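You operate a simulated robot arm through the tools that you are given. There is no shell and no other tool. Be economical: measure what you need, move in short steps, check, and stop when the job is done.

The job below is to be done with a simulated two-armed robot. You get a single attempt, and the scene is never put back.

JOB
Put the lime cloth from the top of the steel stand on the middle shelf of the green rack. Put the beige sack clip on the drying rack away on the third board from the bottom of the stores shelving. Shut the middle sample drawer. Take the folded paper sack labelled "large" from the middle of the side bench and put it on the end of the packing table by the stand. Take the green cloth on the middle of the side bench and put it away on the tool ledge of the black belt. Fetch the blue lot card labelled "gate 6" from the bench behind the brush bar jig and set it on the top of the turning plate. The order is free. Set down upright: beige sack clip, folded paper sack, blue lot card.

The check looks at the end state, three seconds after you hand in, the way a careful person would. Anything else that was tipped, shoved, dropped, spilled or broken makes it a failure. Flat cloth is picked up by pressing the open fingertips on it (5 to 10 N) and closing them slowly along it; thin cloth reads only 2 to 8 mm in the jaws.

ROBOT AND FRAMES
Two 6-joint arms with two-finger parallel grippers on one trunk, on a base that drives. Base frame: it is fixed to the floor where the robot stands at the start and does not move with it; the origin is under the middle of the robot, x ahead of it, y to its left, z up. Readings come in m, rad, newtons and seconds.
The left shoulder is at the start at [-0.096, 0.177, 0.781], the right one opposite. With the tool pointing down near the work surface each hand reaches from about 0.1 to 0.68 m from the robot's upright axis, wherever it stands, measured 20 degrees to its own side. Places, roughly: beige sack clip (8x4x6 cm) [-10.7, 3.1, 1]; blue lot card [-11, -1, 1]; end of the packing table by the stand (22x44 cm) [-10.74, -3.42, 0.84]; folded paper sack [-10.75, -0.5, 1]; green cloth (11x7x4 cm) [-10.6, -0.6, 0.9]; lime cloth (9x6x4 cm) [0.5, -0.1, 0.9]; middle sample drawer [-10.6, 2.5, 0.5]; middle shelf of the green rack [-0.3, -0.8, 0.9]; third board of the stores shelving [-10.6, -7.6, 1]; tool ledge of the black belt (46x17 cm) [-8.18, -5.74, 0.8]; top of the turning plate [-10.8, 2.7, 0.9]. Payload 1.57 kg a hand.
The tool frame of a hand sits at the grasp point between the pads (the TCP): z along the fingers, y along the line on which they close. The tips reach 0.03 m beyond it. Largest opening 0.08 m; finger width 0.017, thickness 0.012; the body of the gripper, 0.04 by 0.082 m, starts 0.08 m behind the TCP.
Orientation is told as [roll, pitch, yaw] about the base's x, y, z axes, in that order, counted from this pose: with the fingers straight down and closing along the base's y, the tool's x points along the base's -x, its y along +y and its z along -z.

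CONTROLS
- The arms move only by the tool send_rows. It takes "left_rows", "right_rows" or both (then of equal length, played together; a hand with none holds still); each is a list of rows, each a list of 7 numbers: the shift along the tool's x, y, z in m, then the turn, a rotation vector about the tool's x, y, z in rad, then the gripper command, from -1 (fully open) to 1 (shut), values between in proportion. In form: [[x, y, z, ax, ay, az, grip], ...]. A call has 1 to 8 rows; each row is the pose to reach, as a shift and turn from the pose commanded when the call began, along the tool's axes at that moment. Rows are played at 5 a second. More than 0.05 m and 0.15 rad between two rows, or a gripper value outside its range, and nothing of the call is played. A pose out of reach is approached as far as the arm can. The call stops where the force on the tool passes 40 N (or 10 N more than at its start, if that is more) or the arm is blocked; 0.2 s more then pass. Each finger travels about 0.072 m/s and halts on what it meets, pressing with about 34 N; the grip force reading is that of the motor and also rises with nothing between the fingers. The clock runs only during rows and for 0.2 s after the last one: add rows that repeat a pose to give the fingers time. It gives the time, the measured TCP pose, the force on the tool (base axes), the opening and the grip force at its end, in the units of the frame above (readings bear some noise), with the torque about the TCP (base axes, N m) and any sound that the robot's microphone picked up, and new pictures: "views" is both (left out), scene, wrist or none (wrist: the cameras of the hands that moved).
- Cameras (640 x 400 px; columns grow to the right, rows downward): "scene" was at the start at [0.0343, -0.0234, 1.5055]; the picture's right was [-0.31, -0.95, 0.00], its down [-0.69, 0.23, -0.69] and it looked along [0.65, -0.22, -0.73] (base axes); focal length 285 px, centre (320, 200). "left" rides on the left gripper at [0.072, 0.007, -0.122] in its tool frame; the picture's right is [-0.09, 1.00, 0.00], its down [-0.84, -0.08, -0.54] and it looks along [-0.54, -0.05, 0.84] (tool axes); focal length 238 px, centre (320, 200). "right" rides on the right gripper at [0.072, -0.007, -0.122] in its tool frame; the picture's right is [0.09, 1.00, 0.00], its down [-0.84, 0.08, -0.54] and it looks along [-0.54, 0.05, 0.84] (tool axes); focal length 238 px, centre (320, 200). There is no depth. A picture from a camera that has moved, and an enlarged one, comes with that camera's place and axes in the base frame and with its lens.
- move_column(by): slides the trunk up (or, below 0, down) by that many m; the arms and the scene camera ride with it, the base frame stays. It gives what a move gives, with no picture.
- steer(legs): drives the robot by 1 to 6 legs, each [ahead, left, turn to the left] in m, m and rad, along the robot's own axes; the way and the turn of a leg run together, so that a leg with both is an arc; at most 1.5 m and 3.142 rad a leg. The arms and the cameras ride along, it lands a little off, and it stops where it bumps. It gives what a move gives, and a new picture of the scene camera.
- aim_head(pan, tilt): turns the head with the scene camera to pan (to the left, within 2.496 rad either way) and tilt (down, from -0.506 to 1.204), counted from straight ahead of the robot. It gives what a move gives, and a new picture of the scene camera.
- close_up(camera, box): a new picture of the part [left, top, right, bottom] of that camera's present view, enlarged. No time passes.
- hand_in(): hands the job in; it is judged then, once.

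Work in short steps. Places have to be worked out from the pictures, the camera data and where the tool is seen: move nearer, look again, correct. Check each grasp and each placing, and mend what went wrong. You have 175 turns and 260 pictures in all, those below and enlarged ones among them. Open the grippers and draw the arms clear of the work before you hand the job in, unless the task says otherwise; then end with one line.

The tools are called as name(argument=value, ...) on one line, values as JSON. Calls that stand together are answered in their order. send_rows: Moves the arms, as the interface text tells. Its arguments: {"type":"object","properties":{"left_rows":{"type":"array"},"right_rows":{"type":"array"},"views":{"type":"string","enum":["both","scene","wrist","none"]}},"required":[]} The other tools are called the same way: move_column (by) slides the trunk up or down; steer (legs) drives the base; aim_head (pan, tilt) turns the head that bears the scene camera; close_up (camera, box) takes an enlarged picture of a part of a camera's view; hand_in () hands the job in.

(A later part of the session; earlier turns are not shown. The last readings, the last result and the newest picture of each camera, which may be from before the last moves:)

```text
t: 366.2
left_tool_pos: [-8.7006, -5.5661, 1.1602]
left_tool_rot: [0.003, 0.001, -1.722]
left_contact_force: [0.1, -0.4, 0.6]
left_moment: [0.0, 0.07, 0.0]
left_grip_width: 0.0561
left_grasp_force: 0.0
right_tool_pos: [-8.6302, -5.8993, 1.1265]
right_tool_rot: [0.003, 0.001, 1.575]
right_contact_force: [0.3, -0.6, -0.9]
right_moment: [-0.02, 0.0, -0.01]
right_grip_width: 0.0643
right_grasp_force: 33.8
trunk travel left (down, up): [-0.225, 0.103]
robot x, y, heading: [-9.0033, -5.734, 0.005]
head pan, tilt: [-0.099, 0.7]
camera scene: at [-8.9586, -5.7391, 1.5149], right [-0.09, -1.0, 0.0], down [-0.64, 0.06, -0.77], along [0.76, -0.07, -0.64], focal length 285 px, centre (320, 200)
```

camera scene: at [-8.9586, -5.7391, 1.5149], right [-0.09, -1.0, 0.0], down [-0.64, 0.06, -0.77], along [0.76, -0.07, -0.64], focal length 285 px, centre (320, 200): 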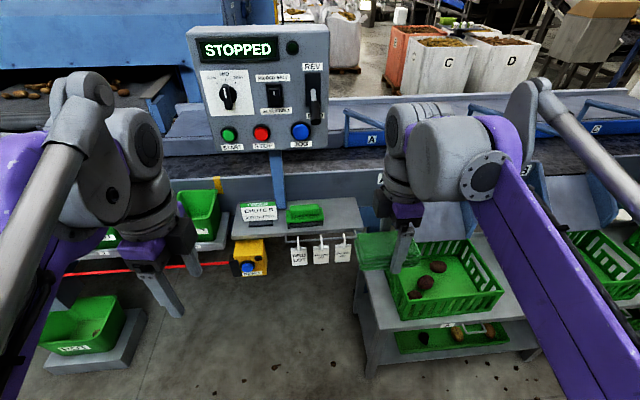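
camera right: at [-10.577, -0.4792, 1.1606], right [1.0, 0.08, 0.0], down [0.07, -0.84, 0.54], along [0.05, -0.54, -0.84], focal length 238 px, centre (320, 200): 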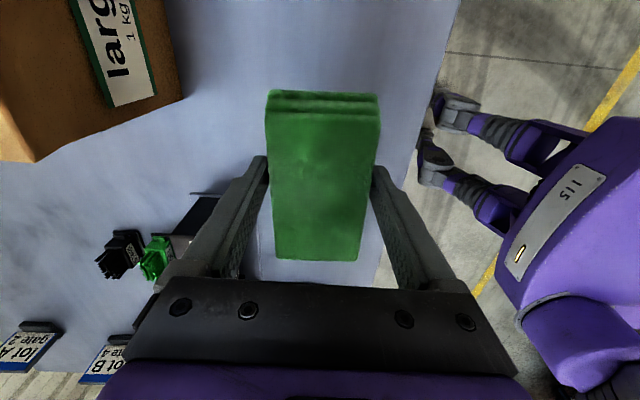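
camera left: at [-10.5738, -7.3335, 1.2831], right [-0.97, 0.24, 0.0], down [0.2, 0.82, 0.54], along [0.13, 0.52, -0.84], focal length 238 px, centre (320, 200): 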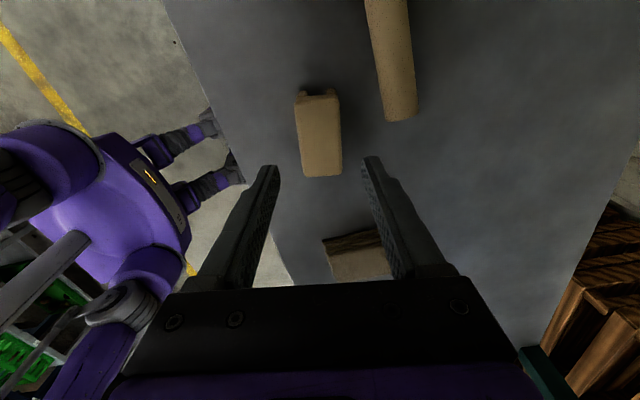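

The panel overhangs the ledge (face x≈-8.2, right edge y≈-5.86, bottom z≈1.08), so I'll place at about [-8.255, -5.915]. I drive 0.2 m ahead, then bring the cloth to a hover.

steer(legs=[[0.2, 0, -0.004]])

send_rows(right_rows=[[0.01, 0, 0.03, 0, 0, 0, 1], [0.018, -0.03, 0.06, 0, 0, 0, 1], [0.018, -0.065, 0.08, 0, 0, 0, 1], [0.018, -0.1, 0.1, 0, 0, 0, 1], [0.018, -0.135, 0.12, 0, 0, 0, 1]], views="both")

```text
t: 367.8
left_tool_pos: [-8.503, -5.5684, 1.1599]
left_tool_rot: [0.004, 0.002, -1.727]
left_contact_force: [0.2, 0.7, -0.8]
left_moment: [0.02, 0.03, 0.0]
left_grip_width: 0.0562
left_grasp_force: 0.1
right_tool_pos: [-8.4347, -5.9012, 1.1269]
right_tool_rot: [0.004, -0.001, 1.567]
right_contact_force: [0.2, 0.1, -0.6]
right_moment: [0.01, 0.0, -0.02]
right_grip_width: 0.0644
right_grasp_force: 34.5
trunk travel left (down, up): [-0.225, 0.103]
robot x, y, heading: [-8.8053, -5.7372, 0.0]
head pan, tilt: [-0.099, 0.7]
camera scene: at [-8.7615, -5.7393, 1.5148], right [-0.1, -0.99, 0.0], down [-0.64, 0.07, -0.76], along [0.76, -0.08, -0.64], focal length 285 px, centre (320, 200)
```

scene: 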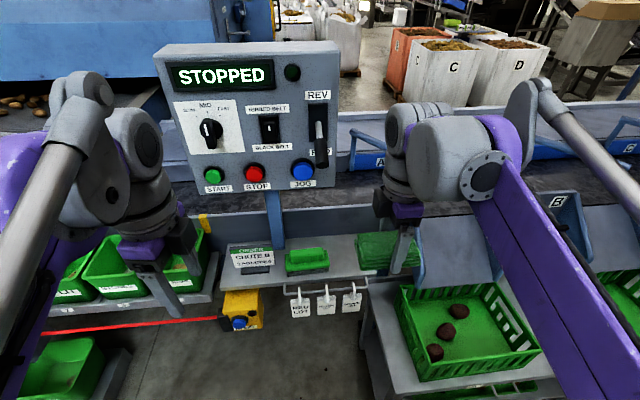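

```text
t: 369.0
left_tool_pos: [-8.5006, -5.5679, 1.1611]
left_tool_rot: [0.003, 0.001, -1.727]
left_contact_force: [-0.4, 0.2, -0.2]
left_moment: [0.03, 0.03, 0.01]
left_grip_width: 0.056
left_grasp_force: 0.1
right_tool_pos: [-8.298, -5.9199, 1.0037]
right_tool_rot: [0.004, -0.001, 1.568]
right_contact_force: [1.1, -0.4, -0.9]
right_moment: [0.0, 0.01, 0.01]
right_grip_width: 0.0646
right_grasp_force: 34.2
trunk travel left (down, up): [-0.225, 0.103]
robot x, y, heading: [-8.8028, -5.7293, -0.003]
head pan, tilt: [-0.099, 0.7]
camera scene: at [-8.7602, -5.7394, 1.5148], right [-0.1, -0.99, 0.0], down [-0.64, 0.07, -0.76], along [0.76, -0.08, -0.65], focal length 285 px, centre (320, 200)
camera right: at [-8.2907, -5.9916, 1.1257], right [-1.0, -0.09, 0.0], down [-0.07, 0.84, 0.54], along [-0.05, 0.54, -0.84], focal length 238 px, centre (320, 200)
```

scene: 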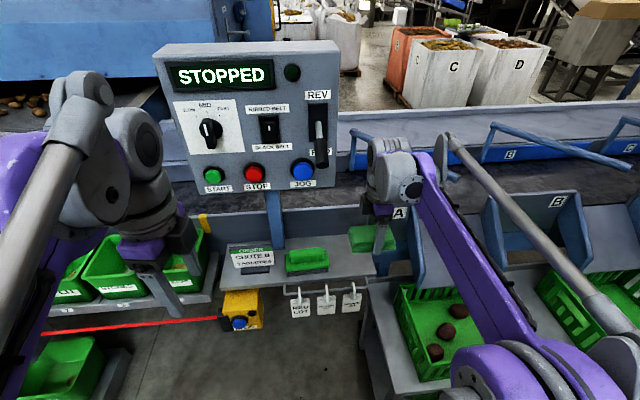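
right: 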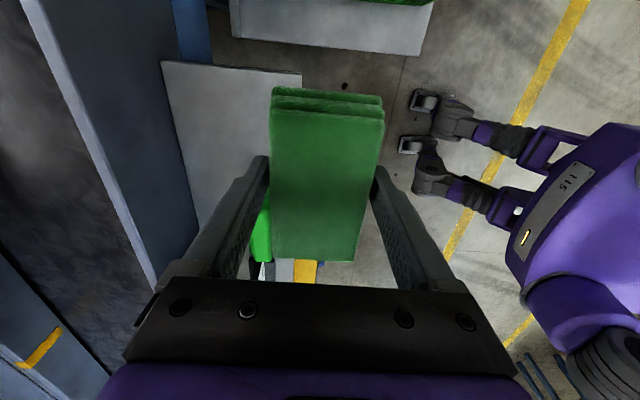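

Ledge: x -8.27…-8.106, right end y -5.96. I shift to x≈-8.24 and lower to z≈0.86.

send_rows(right_rows=[[0, -0.03, 0.01, 0, 0, 0, 1], [0.003, -0.058, 0.02, 0, 0, 0, 1], [0.003, -0.058, 0.06, 0, 0, 0, 1], [0.003, -0.058, 0.1, 0, 0, 0, 1], [0.003, -0.058, 0.14, 0, 0, 0, 1]], views="both")

```text
t: 370.2
left_tool_pos: [-8.5028, -5.5694, 1.1612]
left_tool_rot: [0.005, 0.002, -1.726]
left_contact_force: [1.2, 0.2, 0.1]
left_moment: [0.03, -0.01, 0.0]
left_grip_width: 0.0563
left_grasp_force: 0.0
right_tool_pos: [-8.2419, -5.925, 0.8635]
right_tool_rot: [0.003, 0.0, 1.567]
right_contact_force: [0.1, 0.2, -0.5]
right_moment: [0.0, -0.04, -0.02]
right_grip_width: 0.0641
right_grasp_force: 34.2
trunk travel left (down, up): [-0.225, 0.103]
robot x, y, heading: [-8.8053, -5.7301, -0.002]
head pan, tilt: [-0.099, 0.7]
camera scene: at [-8.7615, -5.7395, 1.5149], right [-0.1, -0.99, 0.0], down [-0.64, 0.07, -0.76], along [0.76, -0.08, -0.64], focal length 285 px, centre (320, 200)
camera right: at [-8.2348, -5.996, 0.9859], right [-1.0, -0.09, 0.0], down [-0.07, 0.84, 0.54], along [-0.05, 0.54, -0.84], focal length 238 px, centre (320, 200)
```

scene: 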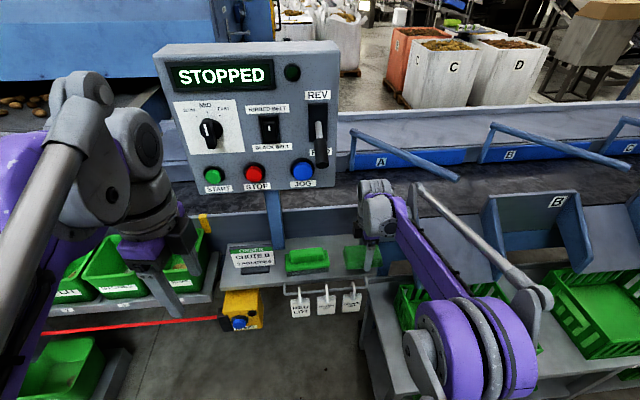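
right: 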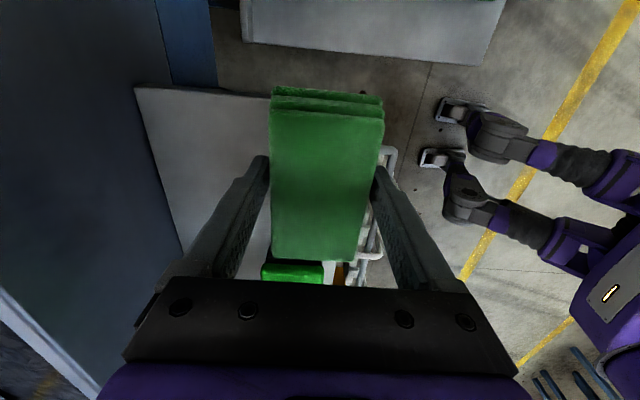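

Clear of the panel. I nudge 1 cm further on and lower gently to contact.

send_rows(right_rows=[[-0.008, -0.01, 0.005, 0, 0, 0, 1], [-0.008, -0.01, 0.015, 0, 0, 0, 1], [-0.008, -0.01, 0.021, 0, 0, 0, 1], [-0.008, -0.01, 0.025, 0, 0, 0, 1], [-0.008, -0.01, 0.028, 0, 0, 0, 1]], views="scene")

```text
t: 371.4
left_tool_pos: [-8.5016, -5.5697, 1.1593]
left_tool_rot: [0.003, 0.002, -1.729]
left_contact_force: [-1.0, 0.4, -0.1]
left_moment: [-0.04, -0.03, 0.03]
left_grip_width: 0.0562
left_grasp_force: 0.1
right_tool_pos: [-8.2332, -5.9161, 0.8372]
right_tool_rot: [0.004, 0.0, 1.566]
right_contact_force: [0.7, -0.7, -0.7]
right_moment: [-0.03, -0.01, 0.05]
right_grip_width: 0.0647
right_grasp_force: 33.5
trunk travel left (down, up): [-0.225, 0.103]
robot x, y, heading: [-8.8005, -5.7316, -0.003]
head pan, tilt: [-0.099, 0.7]
camera scene: at [-8.7618, -5.7393, 1.5149], right [-0.1, -0.99, 0.0], down [-0.64, 0.07, -0.76], along [0.76, -0.08, -0.64], focal length 285 px, centre (320, 200)
```

scene: 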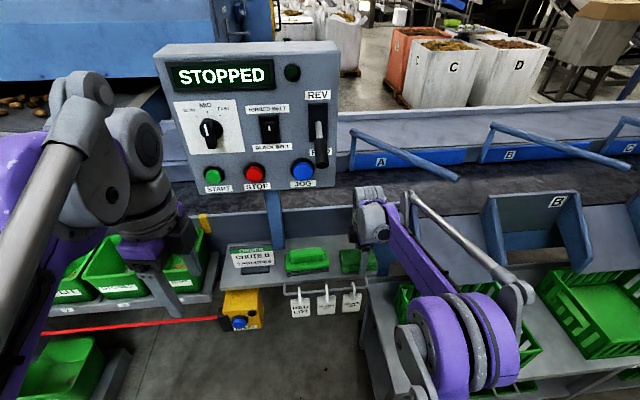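

No contact yet; I keep lowering in small steps.

send_rows(right_rows=[[0, 0, 0.004, 0, 0, 0, 1], [0, 0, 0.008, 0, 0, 0, 1], [0, 0, 0.012, 0, 0, 0, 1], [0, 0, 0.015, 0, 0, 0, 1], [0, 0, 0.018, 0, 0, 0, 1], [0, 0, 0.021, 0, 0, 0, 1]], views="wrist")

```text
t: 372.2
left_tool_pos: [-8.5037, -5.569, 1.1606]
left_tool_rot: [0.004, 0.003, -1.728]
left_contact_force: [-0.1, -0.6, -0.2]
left_moment: [0.01, -0.03, 0.0]
left_grip_width: 0.0561
left_grasp_force: 0.0
right_tool_pos: [-8.2327, -5.9155, 0.8317]
right_tool_rot: [-0.001, 0.002, 1.567]
right_contact_force: [-2.3, 0.6, 18.6]
right_moment: [0.01, 0.04, -0.06]
right_grip_width: 0.0642
right_grasp_force: 33.8
trunk travel left (down, up): [-0.225, 0.103]
robot x, y, heading: [-8.8027, -5.7311, -0.004]
head pan, tilt: [-0.099, 0.7]
stopped in row 3 (right hand): the force on the tool passed its limit at 41 N (the readings are from after the stop); the commanded pose is now the measured one
camera right: at [-8.2269, -5.9867, 0.9526], right [-1.0, -0.09, 0.0], down [-0.08, 0.84, 0.54], along [-0.05, 0.54, -0.84], focal length 238 px, centre (320, 200)
```

right: 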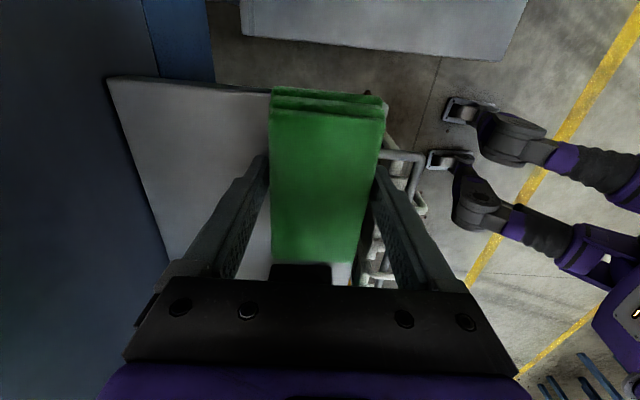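

Seated on the ledge. I open a little (fingers stay above the tag rail) and lift straight up.

send_rows(right_rows=[[0, 0, -0.001, 0, 0, 0, 0], [0, 0, -0.001, 0, 0, 0, -0.85], [0, 0, -0.001, 0, 0, 0, -0.85], [0, 0, -0.02, 0, 0, 0, -0.85], [0, 0, -0.06, 0, 0, 0, -0.85], [0, 0, -0.1, 0, 0, 0, -0.85], [0, 0, -0.14, 0, 0, 0, -0.85]], views="both")

```text
t: 373.8
left_tool_pos: [-8.5023, -5.5701, 1.1601]
left_tool_rot: [0.004, 0.001, -1.728]
left_contact_force: [-0.2, 0.0, 0.4]
left_moment: [0.03, -0.01, -0.03]
left_grip_width: 0.0559
left_grasp_force: 0.1
right_tool_pos: [-8.2326, -5.9164, 0.9696]
right_tool_rot: [0.001, 0.003, 1.567]
right_contact_force: [-0.1, 0.6, 0.2]
right_moment: [0.04, 0.03, 0.0]
right_grip_width: 0.0743
right_grasp_force: 0.2
trunk travel left (down, up): [-0.225, 0.103]
robot x, y, heading: [-8.7998, -5.7333, 0.001]
head pan, tilt: [-0.099, 0.7]
camera scene: at [-8.762, -5.7392, 1.5149], right [-0.1, -0.99, 0.0], down [-0.64, 0.07, -0.77], along [0.76, -0.08, -0.64], focal length 285 px, centre (320, 200)
camera right: at [-8.2251, -5.9874, 1.0917], right [-1.0, -0.09, 0.0], down [-0.07, 0.84, 0.54], along [-0.05, 0.54, -0.84], focal length 238 px, centre (320, 200)
```

scene: 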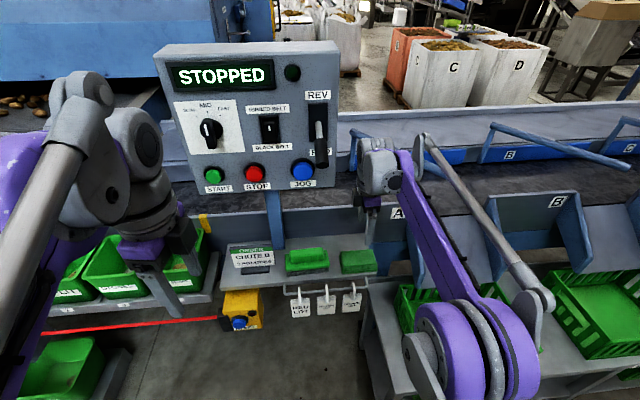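
right: 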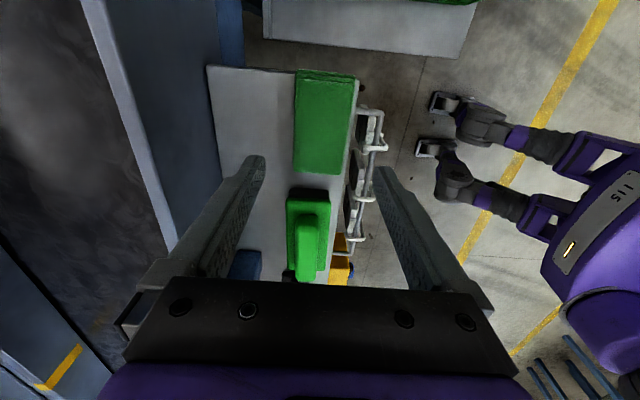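

The green cloth lies on the ledge. I retract, back into the corridor, turn about and return to the side bench for the "large" sack.

send_rows(right_rows=[[0, 0.04, -0.02, 0, 0, 0, -1], [0, 0.08, -0.05, 0, 0, 0, -1], [0, 0.12, -0.08, 0, 0, 0, -1], [0, 0.16, -0.11, 0, 0, 0, -1]], views="none")

steer(legs=[[-0.85, 0, 0], [0, 0, 3.14], [0, -1.5, 0], [0, -1.5, 0], [0, -1.5, 0], [0, -0.6, 0]])

aim_head(pan=-0.1, tilt=0.6)

```text
t: 374.8
left_tool_pos: [-8.5041, -5.5689, 1.162]
left_tool_rot: [0.006, 0.004, -1.729]
left_contact_force: [-0.7, -0.1, 0.1]
left_moment: [-0.02, -0.01, 0.03]
left_grip_width: 0.056
left_grasp_force: 0.1
right_tool_pos: [-8.3923, -5.9161, 1.0793]
right_tool_rot: [-0.001, 0.003, 1.567]
right_contact_force: [0.4, 0.1, -0.5]
right_moment: [0.01, 0.0, -0.02]
right_grip_width: 0.0801
right_grasp_force: 0.1
trunk travel left (down, up): [-0.225, 0.103]
robot x, y, heading: [-8.8068, -5.7315, -0.007]
head pan, tilt: [-0.099, 0.7]
```

```text
t: 430.9
left_tool_pos: [-10.1993, -0.8069, 1.16]
left_tool_rot: [0.004, 0.002, 1.493]
left_contact_force: [0.3, 0.9, -0.7]
left_moment: [-0.01, -0.02, 0.01]
left_grip_width: 0.0562
left_grasp_force: 0.0
right_tool_pos: [-10.3394, -0.4699, 1.0777]
right_tool_rot: [-0.001, 0.001, -1.494]
right_contact_force: [0.5, -0.9, -0.1]
right_moment: [0.01, 0.0, 0.01]
right_grip_width: 0.08
right_grasp_force: 0.1
trunk travel left (down, up): [-0.225, 0.103]
robot x, y, heading: [-9.9148, -0.6228, -3.064]
head pan, tilt: [-0.099, 0.7]
camera scene: at [-9.9584, -0.6129, 1.5149], right [0.02, 1.0, 0.0], down [0.64, -0.01, -0.76], along [-0.76, 0.02, -0.64], focal length 285 px, centre (320, 200)
```

scene: 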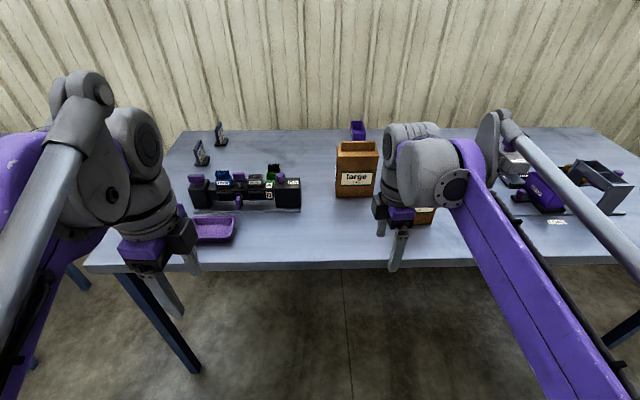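

```text
t: 431.5
left_tool_pos: [-10.1989, -0.8067, 1.1611]
left_tool_rot: [0.002, 0.002, 1.492]
left_contact_force: [0.4, 0.0, -0.3]
left_moment: [0.0, 0.01, 0.03]
left_grip_width: 0.056
left_grasp_force: 0.2
right_tool_pos: [-10.3389, -0.4698, 1.0786]
right_tool_rot: [0.001, 0.003, -1.494]
right_contact_force: [-0.2, -0.1, -0.9]
right_moment: [-0.02, 0.01, 0.0]
right_grip_width: 0.0801
right_grasp_force: 0.0
trunk travel left (down, up): [-0.225, 0.103]
robot x, y, heading: [-9.9119, -0.627, -3.062]
head pan, tilt: [-0.099, 0.6]
camera scene: at [-9.9618, -0.6129, 1.5235], right [0.02, 1.0, 0.0], down [0.57, -0.01, -0.82], along [-0.82, 0.02, -0.57], focal length 285 px, centre (320, 200)
```

scene: 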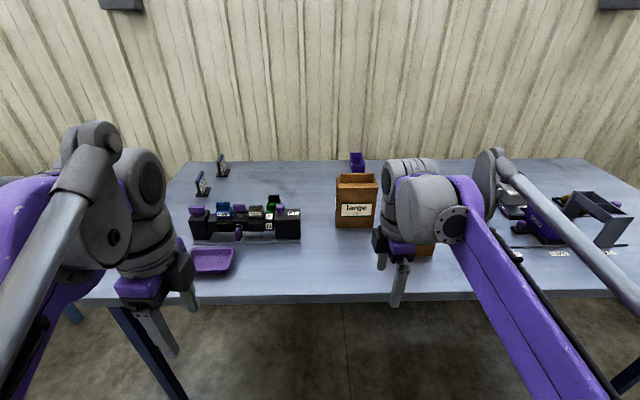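

I square up the heading, raise the column for clearance above the sacks, and zoom on the sack.

steer(legs=[[0.05, 0.05, -0.078]])

move_column(by=0.1)

close_up(camera="scene", box=[280, 130, 440, 230])

```text
t: 432.6
left_tool_pos: [-10.2607, -0.8365, 1.1609]
left_tool_rot: [0.004, 0.001, 1.416]
left_contact_force: [-0.5, 0.4, 0.1]
left_moment: [0.0, -0.02, -0.01]
left_grip_width: 0.0563
left_grasp_force: 0.0
right_tool_pos: [-10.3744, -0.4887, 1.0789]
right_tool_rot: [-0.001, 0.001, -1.57]
right_contact_force: [-0.2, -0.2, -0.7]
right_moment: [0.03, 0.0, 0.02]
right_grip_width: 0.0798
right_grasp_force: 0.1
trunk travel left (down, up): [-0.225, 0.103]
robot x, y, heading: [-9.9588, -0.671, -3.144]
head pan, tilt: [-0.099, 0.6]
camera scene: at [-10.0097, -0.6604, 1.5235], right [0.1, 1.0, 0.0], down [0.56, -0.06, -0.83], along [-0.82, 0.08, -0.56], focal length 285 px, centre (320, 200)
```

scene: 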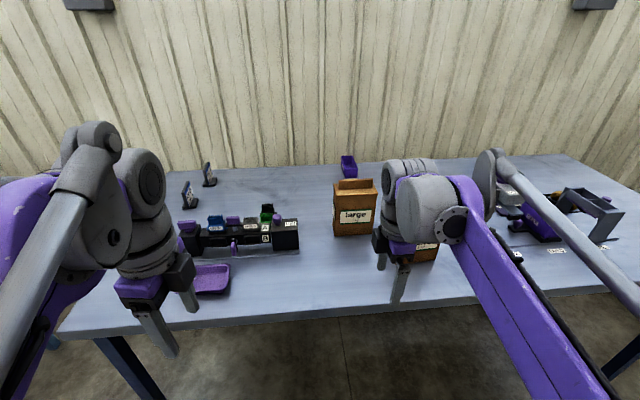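

```text
t: 434.0
left_tool_pos: [-10.2593, -0.8358, 1.2601]
left_tool_rot: [0.003, 0.002, 1.417]
left_contact_force: [-0.3, -0.5, 0.8]
left_moment: [-0.01, 0.0, 0.03]
left_grip_width: 0.0559
left_grasp_force: 0.0
right_tool_pos: [-10.3739, -0.4883, 1.1792]
right_tool_rot: [0.0, 0.002, -1.572]
right_contact_force: [-0.2, -0.5, 0.1]
right_moment: [-0.02, 0.0, 0.01]
right_grip_width: 0.0802
right_grasp_force: 0.0
trunk travel left (down, up): [-0.325, 0.003]
robot x, y, heading: [-9.9609, -0.6713, -3.141]
head pan, tilt: [-0.099, 0.6]
```

```text
4.00 times, centred on (360, 180) of scene
camera zoom: at [-10.0051, -0.6601, 1.6287], right [0.1, 1.0, 0.0], down [0.56, -0.06, -0.83], along [-0.82, 0.08, -0.56], focal length 1142 px, centre (160, 280)
```

zoom: 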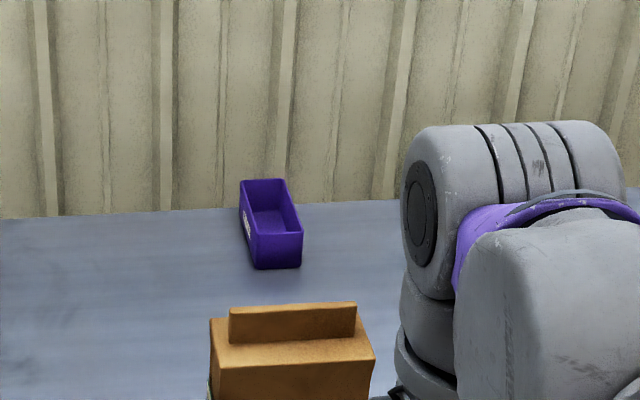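

The sack's top ridge is near [-10.71, -0.488], top z≈1.10, lying along y. I drive 0.2 m ahead and bring the right hand above it.

steer(legs=[[0.2, 0, 0]])

send_rows(right_rows=[[0, -0.03, 0, 0, 0, 0, -1], [0, -0.06, 0, 0, 0, 0, -1], [0, -0.09, 0, 0, 0, 0, -1], [0, -0.12, 0, 0, 0, 0, -1]], views="both")

```text
t: 435.6
left_tool_pos: [-10.4607, -0.8341, 1.2621]
left_tool_rot: [0.001, 0.0, 1.414]
left_contact_force: [0.8, -0.4, -1.0]
left_moment: [0.02, 0.04, -0.02]
left_grip_width: 0.0563
left_grasp_force: 0.0
right_tool_pos: [-10.5737, -0.4867, 1.1783]
right_tool_rot: [-0.002, 0.002, -1.573]
right_contact_force: [-0.5, 0.0, -0.3]
right_moment: [0.01, 0.0, 0.02]
right_grip_width: 0.0801
right_grasp_force: 0.0
trunk travel left (down, up): [-0.325, 0.003]
robot x, y, heading: [-10.1598, -0.6755, 3.141]
head pan, tilt: [-0.099, 0.6]
camera scene: at [-10.2052, -0.66, 1.6285], right [0.1, 0.99, 0.0], down [0.56, -0.06, -0.83], along [-0.82, 0.08, -0.56], focal length 285 px, centre (320, 200)
```

scene: 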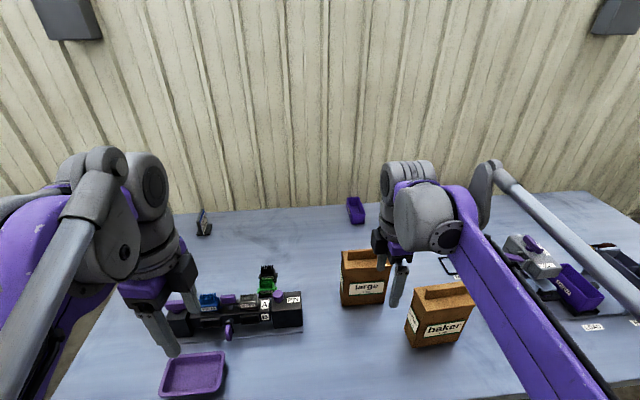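

```text
t: 436.6
left_tool_pos: [-10.4625, -0.8342, 1.2619]
left_tool_rot: [0.004, 0.001, 1.414]
left_contact_force: [-0.2, -0.2, -0.8]
left_moment: [-0.02, -0.02, 0.0]
left_grip_width: 0.0562
left_grasp_force: 0.2
right_tool_pos: [-10.6939, -0.4854, 1.1792]
right_tool_rot: [0.0, 0.003, -1.573]
right_contact_force: [0.2, 0.7, 0.3]
right_moment: [0.02, -0.03, -0.03]
right_grip_width: 0.0796
right_grasp_force: 0.1
trunk travel left (down, up): [-0.325, 0.003]
robot x, y, heading: [-10.1619, -0.6722, 3.143]
head pan, tilt: [-0.099, 0.6]
camera scene: at [-10.2074, -0.6599, 1.6288], right [0.1, 0.99, 0.0], down [0.56, -0.06, -0.82], along [-0.82, 0.08, -0.57], focal length 285 px, centre (320, 200)
camera right: at [-10.7011, -0.4124, 1.3001], right [1.0, 0.09, 0.0], down [0.08, -0.84, 0.54], along [0.05, -0.54, -0.84], focal length 238 px, centre (320, 200)
```

scene: 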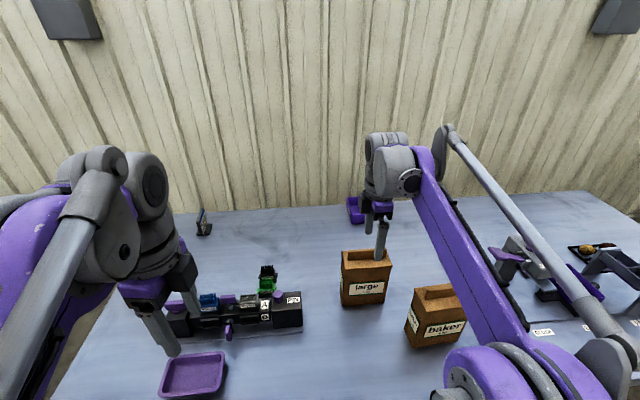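
right: 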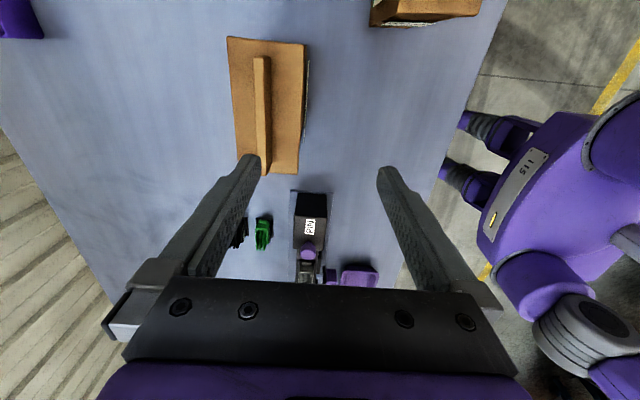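

Refined ridge: x≈-10.752, y≈-0.475, top z≈1.075. I shift over it and lower to z≈1.11.

send_rows(right_rows=[[0.004, -0.03, 0, 0, 0, 0, -1], [0.007, -0.058, 0.02, 0, 0, 0, -1], [0.007, -0.058, 0.05, 0, 0, 0, -1], [0.007, -0.058, 0.069, 0, 0, 0, -1]], views="both")

```text
t: 437.6
left_tool_pos: [-10.4611, -0.8338, 1.2607]
left_tool_rot: [0.004, 0.002, 1.415]
left_contact_force: [0.3, -0.7, 0.0]
left_moment: [-0.01, 0.0, 0.0]
left_grip_width: 0.0561
left_grasp_force: 0.0
right_tool_pos: [-10.7532, -0.4784, 1.1081]
right_tool_rot: [-0.001, 0.0, -1.573]
right_contact_force: [0.2, -0.5, 0.2]
right_moment: [0.0, 0.04, -0.02]
right_grip_width: 0.0799
right_grasp_force: 0.0
trunk travel left (down, up): [-0.325, 0.003]
robot x, y, heading: [-10.1597, -0.6671, 3.138]
head pan, tilt: [-0.099, 0.6]
camera scene: at [-10.2068, -0.6599, 1.6288], right [0.1, 0.99, 0.0], down [0.56, -0.06, -0.82], along [-0.82, 0.08, -0.57], focal length 285 px, centre (320, 200)
camera right: at [-10.7591, -0.4054, 1.2304], right [1.0, 0.09, 0.0], down [0.08, -0.84, 0.54], along [0.05, -0.54, -0.84], focal length 238 px, centre (320, 200)
```

scene: 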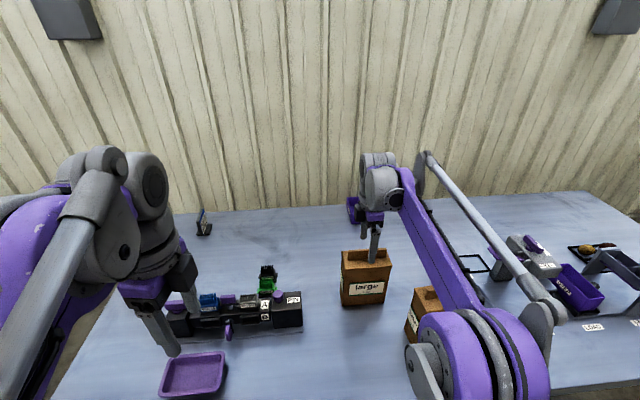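
right: 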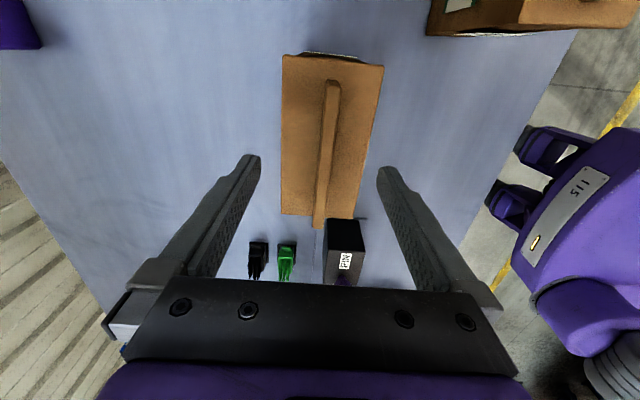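

Centred and aligned. I lower to z≈1.08 and close gently on the ridge.

send_rows(right_rows=[[0, 0, 0.01, 0, 0, 0, -1], [0, 0, 0.02, 0, 0, 0, -1], [0, 0, 0.026, 0, 0, 0, -1], [0, 0, 0.026, 0, 0, 0, -0.3], [0, 0, 0.026, 0, 0, 0, 0.3], [0, 0, 0.026, 0, 0, 0, 0.8], [0, 0, 0.026, 0, 0, 0, 1], [0, 0, 0.026, 0, 0, 0, 1]], views="wrist")

```text
t: 439.4
left_tool_pos: [-10.4614, -0.8347, 1.2611]
left_tool_rot: [0.004, 0.003, 1.414]
left_contact_force: [0.5, 0.2, 0.2]
left_moment: [0.0, 0.01, 0.0]
left_grip_width: 0.0562
left_grasp_force: 0.0
right_tool_pos: [-10.7525, -0.4785, 1.0829]
right_tool_rot: [-0.001, 0.002, -1.574]
right_contact_force: [2.6, 0.4, -0.3]
right_moment: [0.16, -0.26, -0.07]
right_grip_width: 0.0087
right_grasp_force: 27.2
trunk travel left (down, up): [-0.325, 0.003]
robot x, y, heading: [-10.1619, -0.6695, 3.138]
head pan, tilt: [-0.099, 0.6]
camera right: at [-10.7588, -0.4062, 1.2048], right [1.0, 0.09, 0.0], down [0.08, -0.84, 0.54], along [0.05, -0.54, -0.84], focal length 238 px, centre (320, 200)
```

right: 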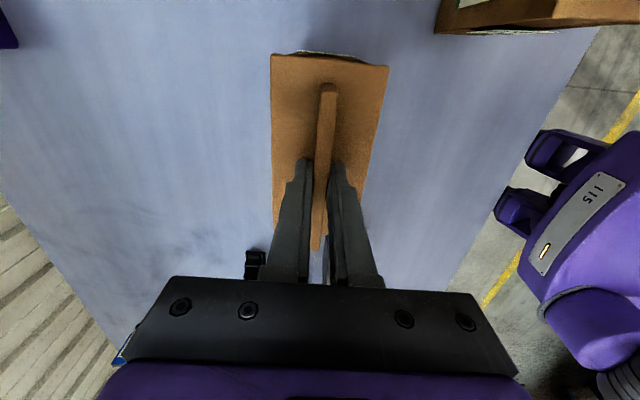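

Held (8.7 mm). I lift 0.16 m and look.

send_rows(right_rows=[[0, 0, -0.02, 0, 0, 0, 1], [0, 0, -0.05, 0, 0, 0, 1], [0, 0, -0.09, 0, 0, 0, 1], [0, 0, -0.13, 0, 0, 0, 1], [-0.02, 0, -0.165, 0, 0, 0, 1], [-0.04, 0, -0.18, 0, 0, 0, 1]], views="both")

```text
t: 440.8
left_tool_pos: [-10.4612, -0.8357, 1.2604]
left_tool_rot: [0.004, 0.002, 1.415]
left_contact_force: [0.2, -0.7, -0.2]
left_moment: [-0.03, 0.02, 0.01]
left_grip_width: 0.0559
left_grasp_force: 0.1
right_tool_pos: [-10.7368, -0.5209, 1.2498]
right_tool_rot: [-0.001, 0.0, -1.573]
right_contact_force: [1.4, -0.1, -9.6]
right_moment: [-0.04, -0.01, -0.03]
right_grip_width: 0.009
right_grasp_force: 27.8
right hand out of reach, approached as far as the arm can: row 5, 6
trunk travel left (down, up): [-0.325, 0.003]
robot x, y, heading: [-10.1628, -0.6674, 3.139]
head pan, tilt: [-0.099, 0.6]
camera scene: at [-10.2057, -0.661, 1.6288], right [0.1, 0.99, 0.0], down [0.56, -0.06, -0.83], along [-0.82, 0.08, -0.56], focal length 285 px, centre (320, 200)
camera right: at [-10.7428, -0.4485, 1.3713], right [1.0, 0.09, 0.0], down [0.08, -0.84, 0.54], along [0.05, -0.54, -0.84], focal length 238 px, centre (320, 200)
```

scene: 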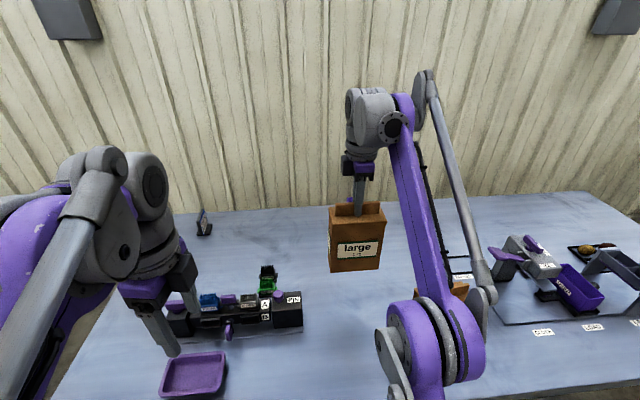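
right: 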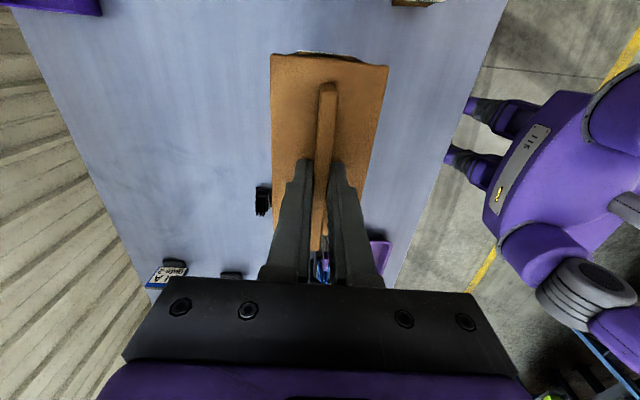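

Sack lifted (about 1 kg). I back off and strafe left to the packing table's end, y≈-3.57.

steer(legs=[[-0.5, 0, 0], [0, 1.5, 0], [0, 1.38, 0]])

aim_head(pan=0.0, tilt=0.65)

```text
t: 468.7
left_tool_pos: [-9.975, -3.7322, 1.2589]
left_tool_rot: [0.003, -0.001, 1.402]
left_contact_force: [-0.4, 0.2, 0.0]
left_moment: [0.03, -0.01, -0.02]
left_grip_width: 0.056
left_grasp_force: 0.0
right_tool_pos: [-10.2457, -3.4139, 1.248]
right_tool_rot: [0.0, 0.001, -1.585]
right_contact_force: [-0.1, -0.6, -10.4]
right_moment: [-0.01, 0.0, 0.0]
right_grip_width: 0.0089
right_grasp_force: 27.1
trunk travel left (down, up): [-0.325, 0.003]
robot x, y, heading: [-9.6702, -3.5691, 3.125]
head pan, tilt: [-0.099, 0.6]
camera scene: at [-9.7174, -3.56, 1.6287], right [0.11, 0.99, 0.0], down [0.56, -0.06, -0.82], along [-0.82, 0.09, -0.57], focal length 285 px, centre (320, 200)
```

scene: 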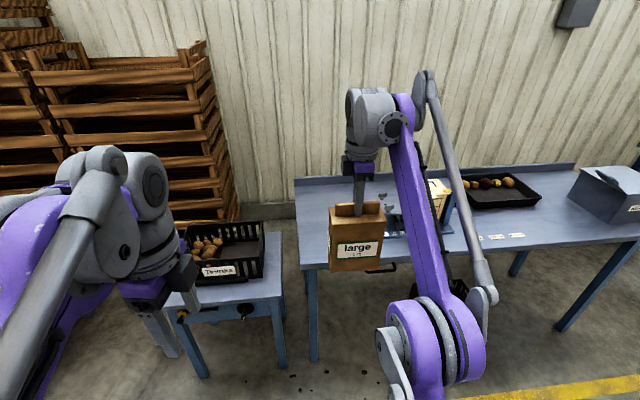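

```text
t: 469.4
left_tool_pos: [-9.9756, -3.7302, 1.2611]
left_tool_rot: [0.004, 0.003, 1.4]
left_contact_force: [0.6, -0.1, -0.4]
left_moment: [0.04, 0.04, 0.04]
left_grip_width: 0.0561
left_grasp_force: 0.1
right_tool_pos: [-10.245, -3.4139, 1.2488]
right_tool_rot: [0.0, 0.0, -1.583]
right_contact_force: [1.1, -0.3, -9.5]
right_moment: [0.04, -0.02, 0.02]
right_grip_width: 0.0086
right_grasp_force: 27.2
trunk travel left (down, up): [-0.325, 0.003]
robot x, y, heading: [-9.6717, -3.5691, 3.128]
head pan, tilt: [0.0, 0.649]
camera scene: at [-9.7164, -3.5689, 1.6245], right [0.01, 1.0, 0.0], down [0.6, -0.01, -0.8], along [-0.8, 0.01, -0.6], focal length 285 px, centre (320, 200)
```

scene: 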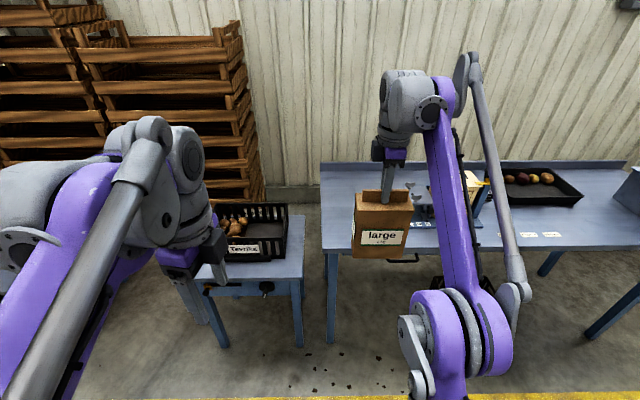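

The table's left end is free (edge y≈-3.54). I drive ahead 0.45 m with the heading squared.

steer(legs=[[0.45, 0, 0.014]])

close_up(camera="right", box=[0, 0, 640, 400])

```text
t: 472.1
left_tool_pos: [-10.4245, -3.7384, 1.26]
left_tool_rot: [0.004, 0.002, 1.427]
left_contact_force: [-0.5, -0.8, -0.3]
left_moment: [0.03, -0.03, 0.0]
left_grip_width: 0.0559
left_grasp_force: 0.2
right_tool_pos: [-10.7039, -3.4283, 1.2483]
right_tool_rot: [0.0, 0.002, -1.558]
right_contact_force: [-0.2, -0.7, -10.3]
right_moment: [-0.04, -0.03, -0.02]
right_grip_width: 0.0086
right_grasp_force: 27.7
trunk travel left (down, up): [-0.325, 0.003]
robot x, y, heading: [-10.1232, -3.5722, -3.132]
head pan, tilt: [0.0, 0.649]
camera scene: at [-10.1703, -3.5696, 1.6243], right [-0.01, 1.0, 0.0], down [0.6, 0.01, -0.8], along [-0.8, -0.01, -0.6], focal length 285 px, centre (320, 200)
```

scene: 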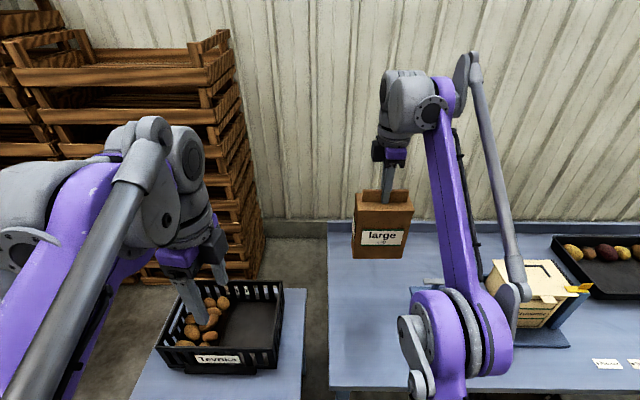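

```text
1.00 times, centred on (320, 200) of right (not enlarged: the box is as wide or as high as the picture)
camera zoom: at [-10.7113, -3.3557, 1.3704], right [0.99, 0.1, 0.0], down [0.09, -0.84, 0.54], along [0.06, -0.54, -0.84], focal length 238 px, centre (320, 200)
```

zoom: 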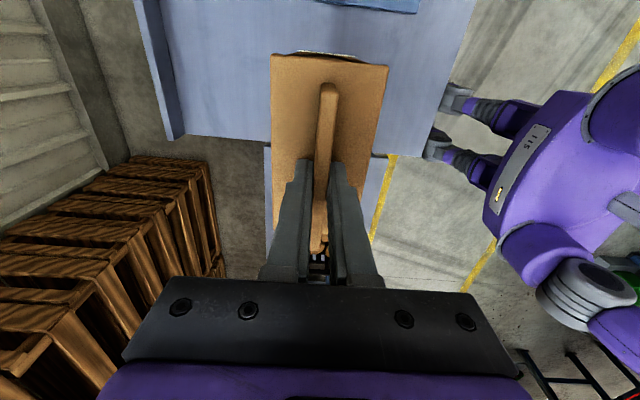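

Over the table end, clear all round. I lower to about 1.06, then gently to contact.

send_rows(right_rows=[[0.005, 0, 0.045, 0, 0, 0, 1], [0.01, 0, 0.09, 0, 0, 0, 1], [0.01, 0, 0.135, 0, 0, 0, 1], [0.01, 0, 0.17, 0, 0, 0, 1], [0.01, 0, 0.185, 0, 0, 0, 1]], views="scene")

```text
t: 473.3
left_tool_pos: [-10.4242, -3.738, 1.2621]
left_tool_rot: [0.003, 0.001, 1.428]
left_contact_force: [-0.8, 0.4, 0.1]
left_moment: [0.0, 0.0, -0.02]
left_grip_width: 0.0563
left_grasp_force: 0.1
right_tool_pos: [-10.7046, -3.4167, 1.062]
right_tool_rot: [-0.002, 0.003, -1.559]
right_contact_force: [0.2, 0.5, -9.7]
right_moment: [0.0, 0.0, 0.0]
right_grip_width: 0.0089
right_grasp_force: 27.2
trunk travel left (down, up): [-0.325, 0.003]
robot x, y, heading: [-10.1248, -3.5712, -3.129]
head pan, tilt: [0.0, 0.649]
camera scene: at [-10.1713, -3.5696, 1.6245], right [-0.01, 1.0, 0.0], down [0.61, 0.01, -0.8], along [-0.8, -0.01, -0.61], focal length 285 px, centre (320, 200)
```

scene: 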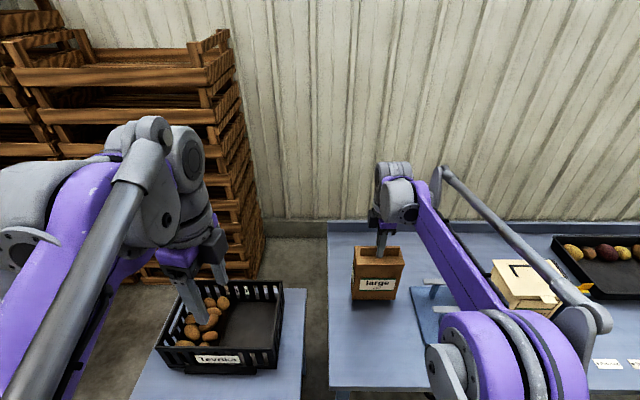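

send_rows(right_rows=[[0, 0, 0.005, 0, 0, 0, 1], [0, 0, 0.01, 0, 0, 0, 1], [0, 0, 0.014, 0, 0, 0, 1], [0, 0, 0.018, 0, 0, 0, 1], [0, 0, 0.022, 0, 0, 0, 1], [0, 0, 0.026, 0, 0, 0, 1], [0, 0, 0.03, 0, 0, 0, 1]], views="none")

```text
t: 474.9
left_tool_pos: [-10.4224, -3.7397, 1.2613]
left_tool_rot: [0.006, 0.0, 1.427]
left_contact_force: [-0.2, 0.4, 0.0]
left_moment: [-0.01, 0.0, -0.01]
left_grip_width: 0.0559
left_grasp_force: 0.0
right_tool_pos: [-10.7038, -3.4181, 1.0407]
right_tool_rot: [-0.004, 0.002, -1.561]
right_contact_force: [-5.9, 0.1, 28.0]
right_moment: [-0.27, -0.16, 0.04]
right_grip_width: 0.0088
right_grasp_force: 27.8
trunk travel left (down, up): [-0.325, 0.003]
robot x, y, heading: [-10.1265, -3.5691, -3.132]
head pan, tilt: [0.0, 0.649]
stopped in row 7 (right hand): the force on the tool passed its limit at 45 N (the readings are from after the stop); the commanded pose is now the measured one
```

The sack is on the table (press 28 N). I ease up 2 mm, open and lift away.

send_rows(right_rows=[[0, 0, -0.002, 0, 0, 0, 1], [0, 0, -0.002, 0, 0, 0, 0.6], [0, 0, -0.002, 0, 0, 0, 0], [0, 0, -0.002, 0, 0, 0, -0.5], [0, 0, -0.002, 0, 0, 0, -0.5], [0, 0, -0.04, 0, 0, 0, -0.5], [0, 0, -0.085, 0, 0, 0, -0.5], [0, 0, -0.12, 0, 0, 0, -0.5]], views="both")

```text
t: 476.7
left_tool_pos: [-10.4243, -3.7388, 1.2613]
left_tool_rot: [0.004, 0.002, 1.427]
left_contact_force: [-0.1, 0.0, 0.2]
left_moment: [0.0, 0.0, 0.0]
left_grip_width: 0.0563
left_grasp_force: 0.1
right_tool_pos: [-10.701, -3.4192, 1.1583]
right_tool_rot: [-0.002, 0.001, -1.559]
right_contact_force: [0.0, -0.7, 0.1]
right_moment: [0.03, -0.01, 0.02]
right_grip_width: 0.0601
right_grasp_force: 0.1
trunk travel left (down, up): [-0.325, 0.003]
robot x, y, heading: [-10.1247, -3.5715, -3.132]
head pan, tilt: [0.0, 0.649]
camera scene: at [-10.17, -3.5698, 1.6245], right [-0.01, 1.0, 0.0], down [0.6, 0.01, -0.8], along [-0.8, -0.01, -0.6], focal length 285 px, centre (320, 200)
camera right: at [-10.7086, -3.3466, 1.2802], right [0.99, 0.1, 0.0], down [0.09, -0.84, 0.54], along [0.05, -0.54, -0.84], focal length 238 px, centre (320, 200)
```

scene: 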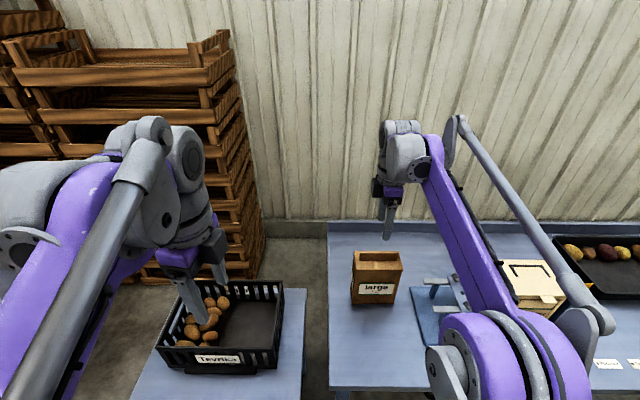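
right: 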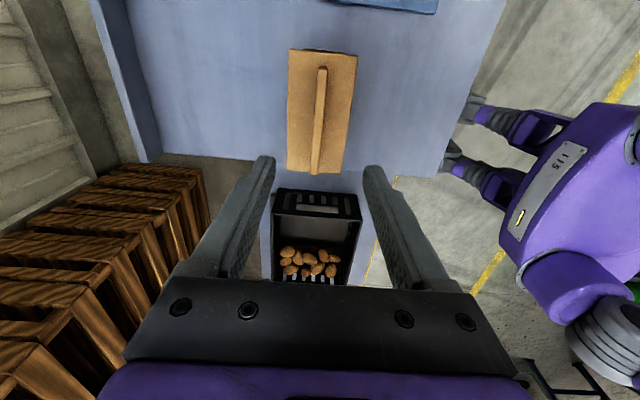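

The sack stands upright at the table's end. I back off, drive to the drawer cabinet, and turn the right wrist back to neutral on the way.

send_rows(right_rows=[[0, 0.04, -0.03, 0, 0, 0, 0], [0, 0.08, -0.06, 0, 0, 0, 1], [0, 0.12, -0.06, 0, 0, 0, 1], [0, 0.16, -0.06, 0, 0, 0, 1]], views="none")

steer(legs=[[-0.5, 0, -0.01], [0, -1.5, 0], [0, -1.5, 0], [0, -1.5, 0], [0, -1.4, 0]])

send_rows(right_rows=[[0, 0, 0, 0, 0, 0.15, 1], [0, 0, 0, 0, 0, 0.3, 1], [0, 0, 0, 0, 0, 0.45, 1], [0, 0, 0, 0, 0, 0.6, 1], [0, 0, 0, 0, 0, 0.75, 1], [0, 0, 0, 0, 0, 0.9, 1], [0, 0, 0, 0, 0, 1.05, 1], [0, 0, 0, 0, 0, 1.2, 1]], views="none")

aim_head(pan=0.0, tilt=0.75)

```text
t: 477.7
left_tool_pos: [-10.4236, -3.739, 1.2615]
left_tool_rot: [0.004, 0.002, 1.428]
left_contact_force: [-0.9, 0.3, -0.4]
left_moment: [0.0, -0.02, 0.02]
left_grip_width: 0.0563
left_grasp_force: 0.0
right_tool_pos: [-10.5397, -3.4188, 1.2178]
right_tool_rot: [-0.003, 0.002, -1.558]
right_contact_force: [-0.3, 0.0, 0.2]
right_moment: [-0.01, 0.0, 0.01]
right_grip_width: 0.0001
right_grasp_force: 21.1
trunk travel left (down, up): [-0.325, 0.003]
robot x, y, heading: [-10.1251, -3.5724, -3.134]
head pan, tilt: [0.0, 0.649]
```

```text
t: 530.9
left_tool_pos: [-10.0421, 2.0983, 1.2607]
left_tool_rot: [0.004, 0.002, 1.456]
left_contact_force: [-0.6, -0.3, 0.6]
left_moment: [0.0, -0.03, 0.04]
left_grip_width: 0.0565
left_grasp_force: 0.1
right_tool_pos: [-10.1693, 2.4176, 1.217]
right_tool_rot: [-0.002, 0.002, -1.53]
right_contact_force: [-0.4, 0.1, -0.5]
right_moment: [0.02, -0.01, 0.03]
right_grip_width: 0.0
right_grasp_force: 20.7
trunk travel left (down, up): [-0.325, 0.003]
robot x, y, heading: [-9.747, 2.2776, -3.103]
head pan, tilt: [0.0, 0.649]
camera scene: at [-9.7923, 2.2758, 1.6245], right [-0.04, 1.0, 0.0], down [0.6, 0.02, -0.8], along [-0.8, -0.03, -0.6], focal length 285 px, centre (320, 200)
```

scene: 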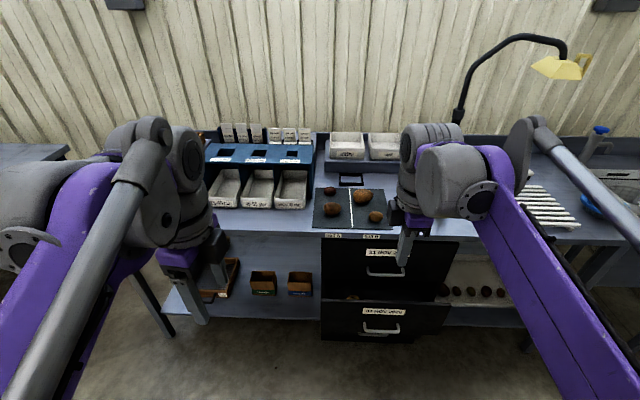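

```text
t: 532.7
left_tool_pos: [-10.0416, 2.0998, 1.2615]
left_tool_rot: [0.003, 0.001, 1.456]
left_contact_force: [-0.3, -0.9, -0.3]
left_moment: [0.01, -0.01, -0.02]
left_grip_width: 0.0561
left_grasp_force: 0.0
right_tool_pos: [-10.1688, 2.4165, 1.2169]
right_tool_rot: [-0.002, -0.002, -2.734]
right_contact_force: [0.2, 0.5, 0.0]
right_moment: [0.02, 0.02, 0.01]
right_grip_width: 0.0
right_grasp_force: 21.2
trunk travel left (down, up): [-0.325, 0.003]
robot x, y, heading: [-9.7463, 2.2725, -3.106]
head pan, tilt: [0.0, 0.649]
```

```text
t: 533.4
left_tool_pos: [-10.042, 2.0994, 1.2607]
left_tool_rot: [0.004, 0.002, 1.456]
left_contact_force: [-0.1, 0.4, 0.7]
left_moment: [0.01, -0.03, 0.0]
left_grip_width: 0.0557
left_grasp_force: 0.1
right_tool_pos: [-10.1691, 2.4172, 1.2164]
right_tool_rot: [-0.001, -0.001, -2.733]
right_contact_force: [0.4, -0.2, -0.1]
right_moment: [-0.03, 0.01, 0.03]
right_grip_width: 0.0003
right_grasp_force: 21.3
trunk travel left (down, up): [-0.325, 0.003]
robot x, y, heading: [-9.7483, 2.2771, -3.102]
head pan, tilt: [0.0, 0.75]
camera scene: at [-9.7884, 2.276, 1.6159], right [-0.04, 1.0, 0.0], down [0.68, 0.03, -0.73], along [-0.73, -0.03, -0.68], focal length 285 px, centre (320, 200)
```

scene: 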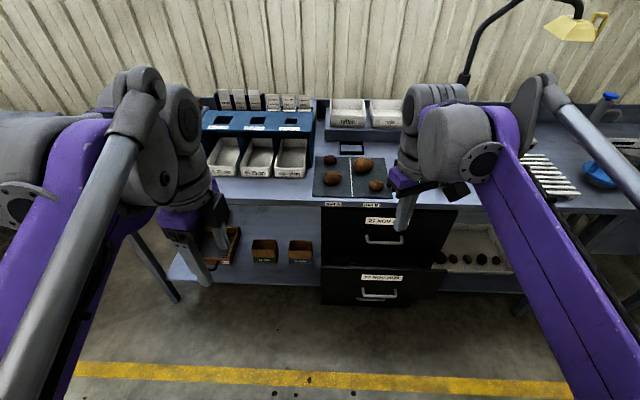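

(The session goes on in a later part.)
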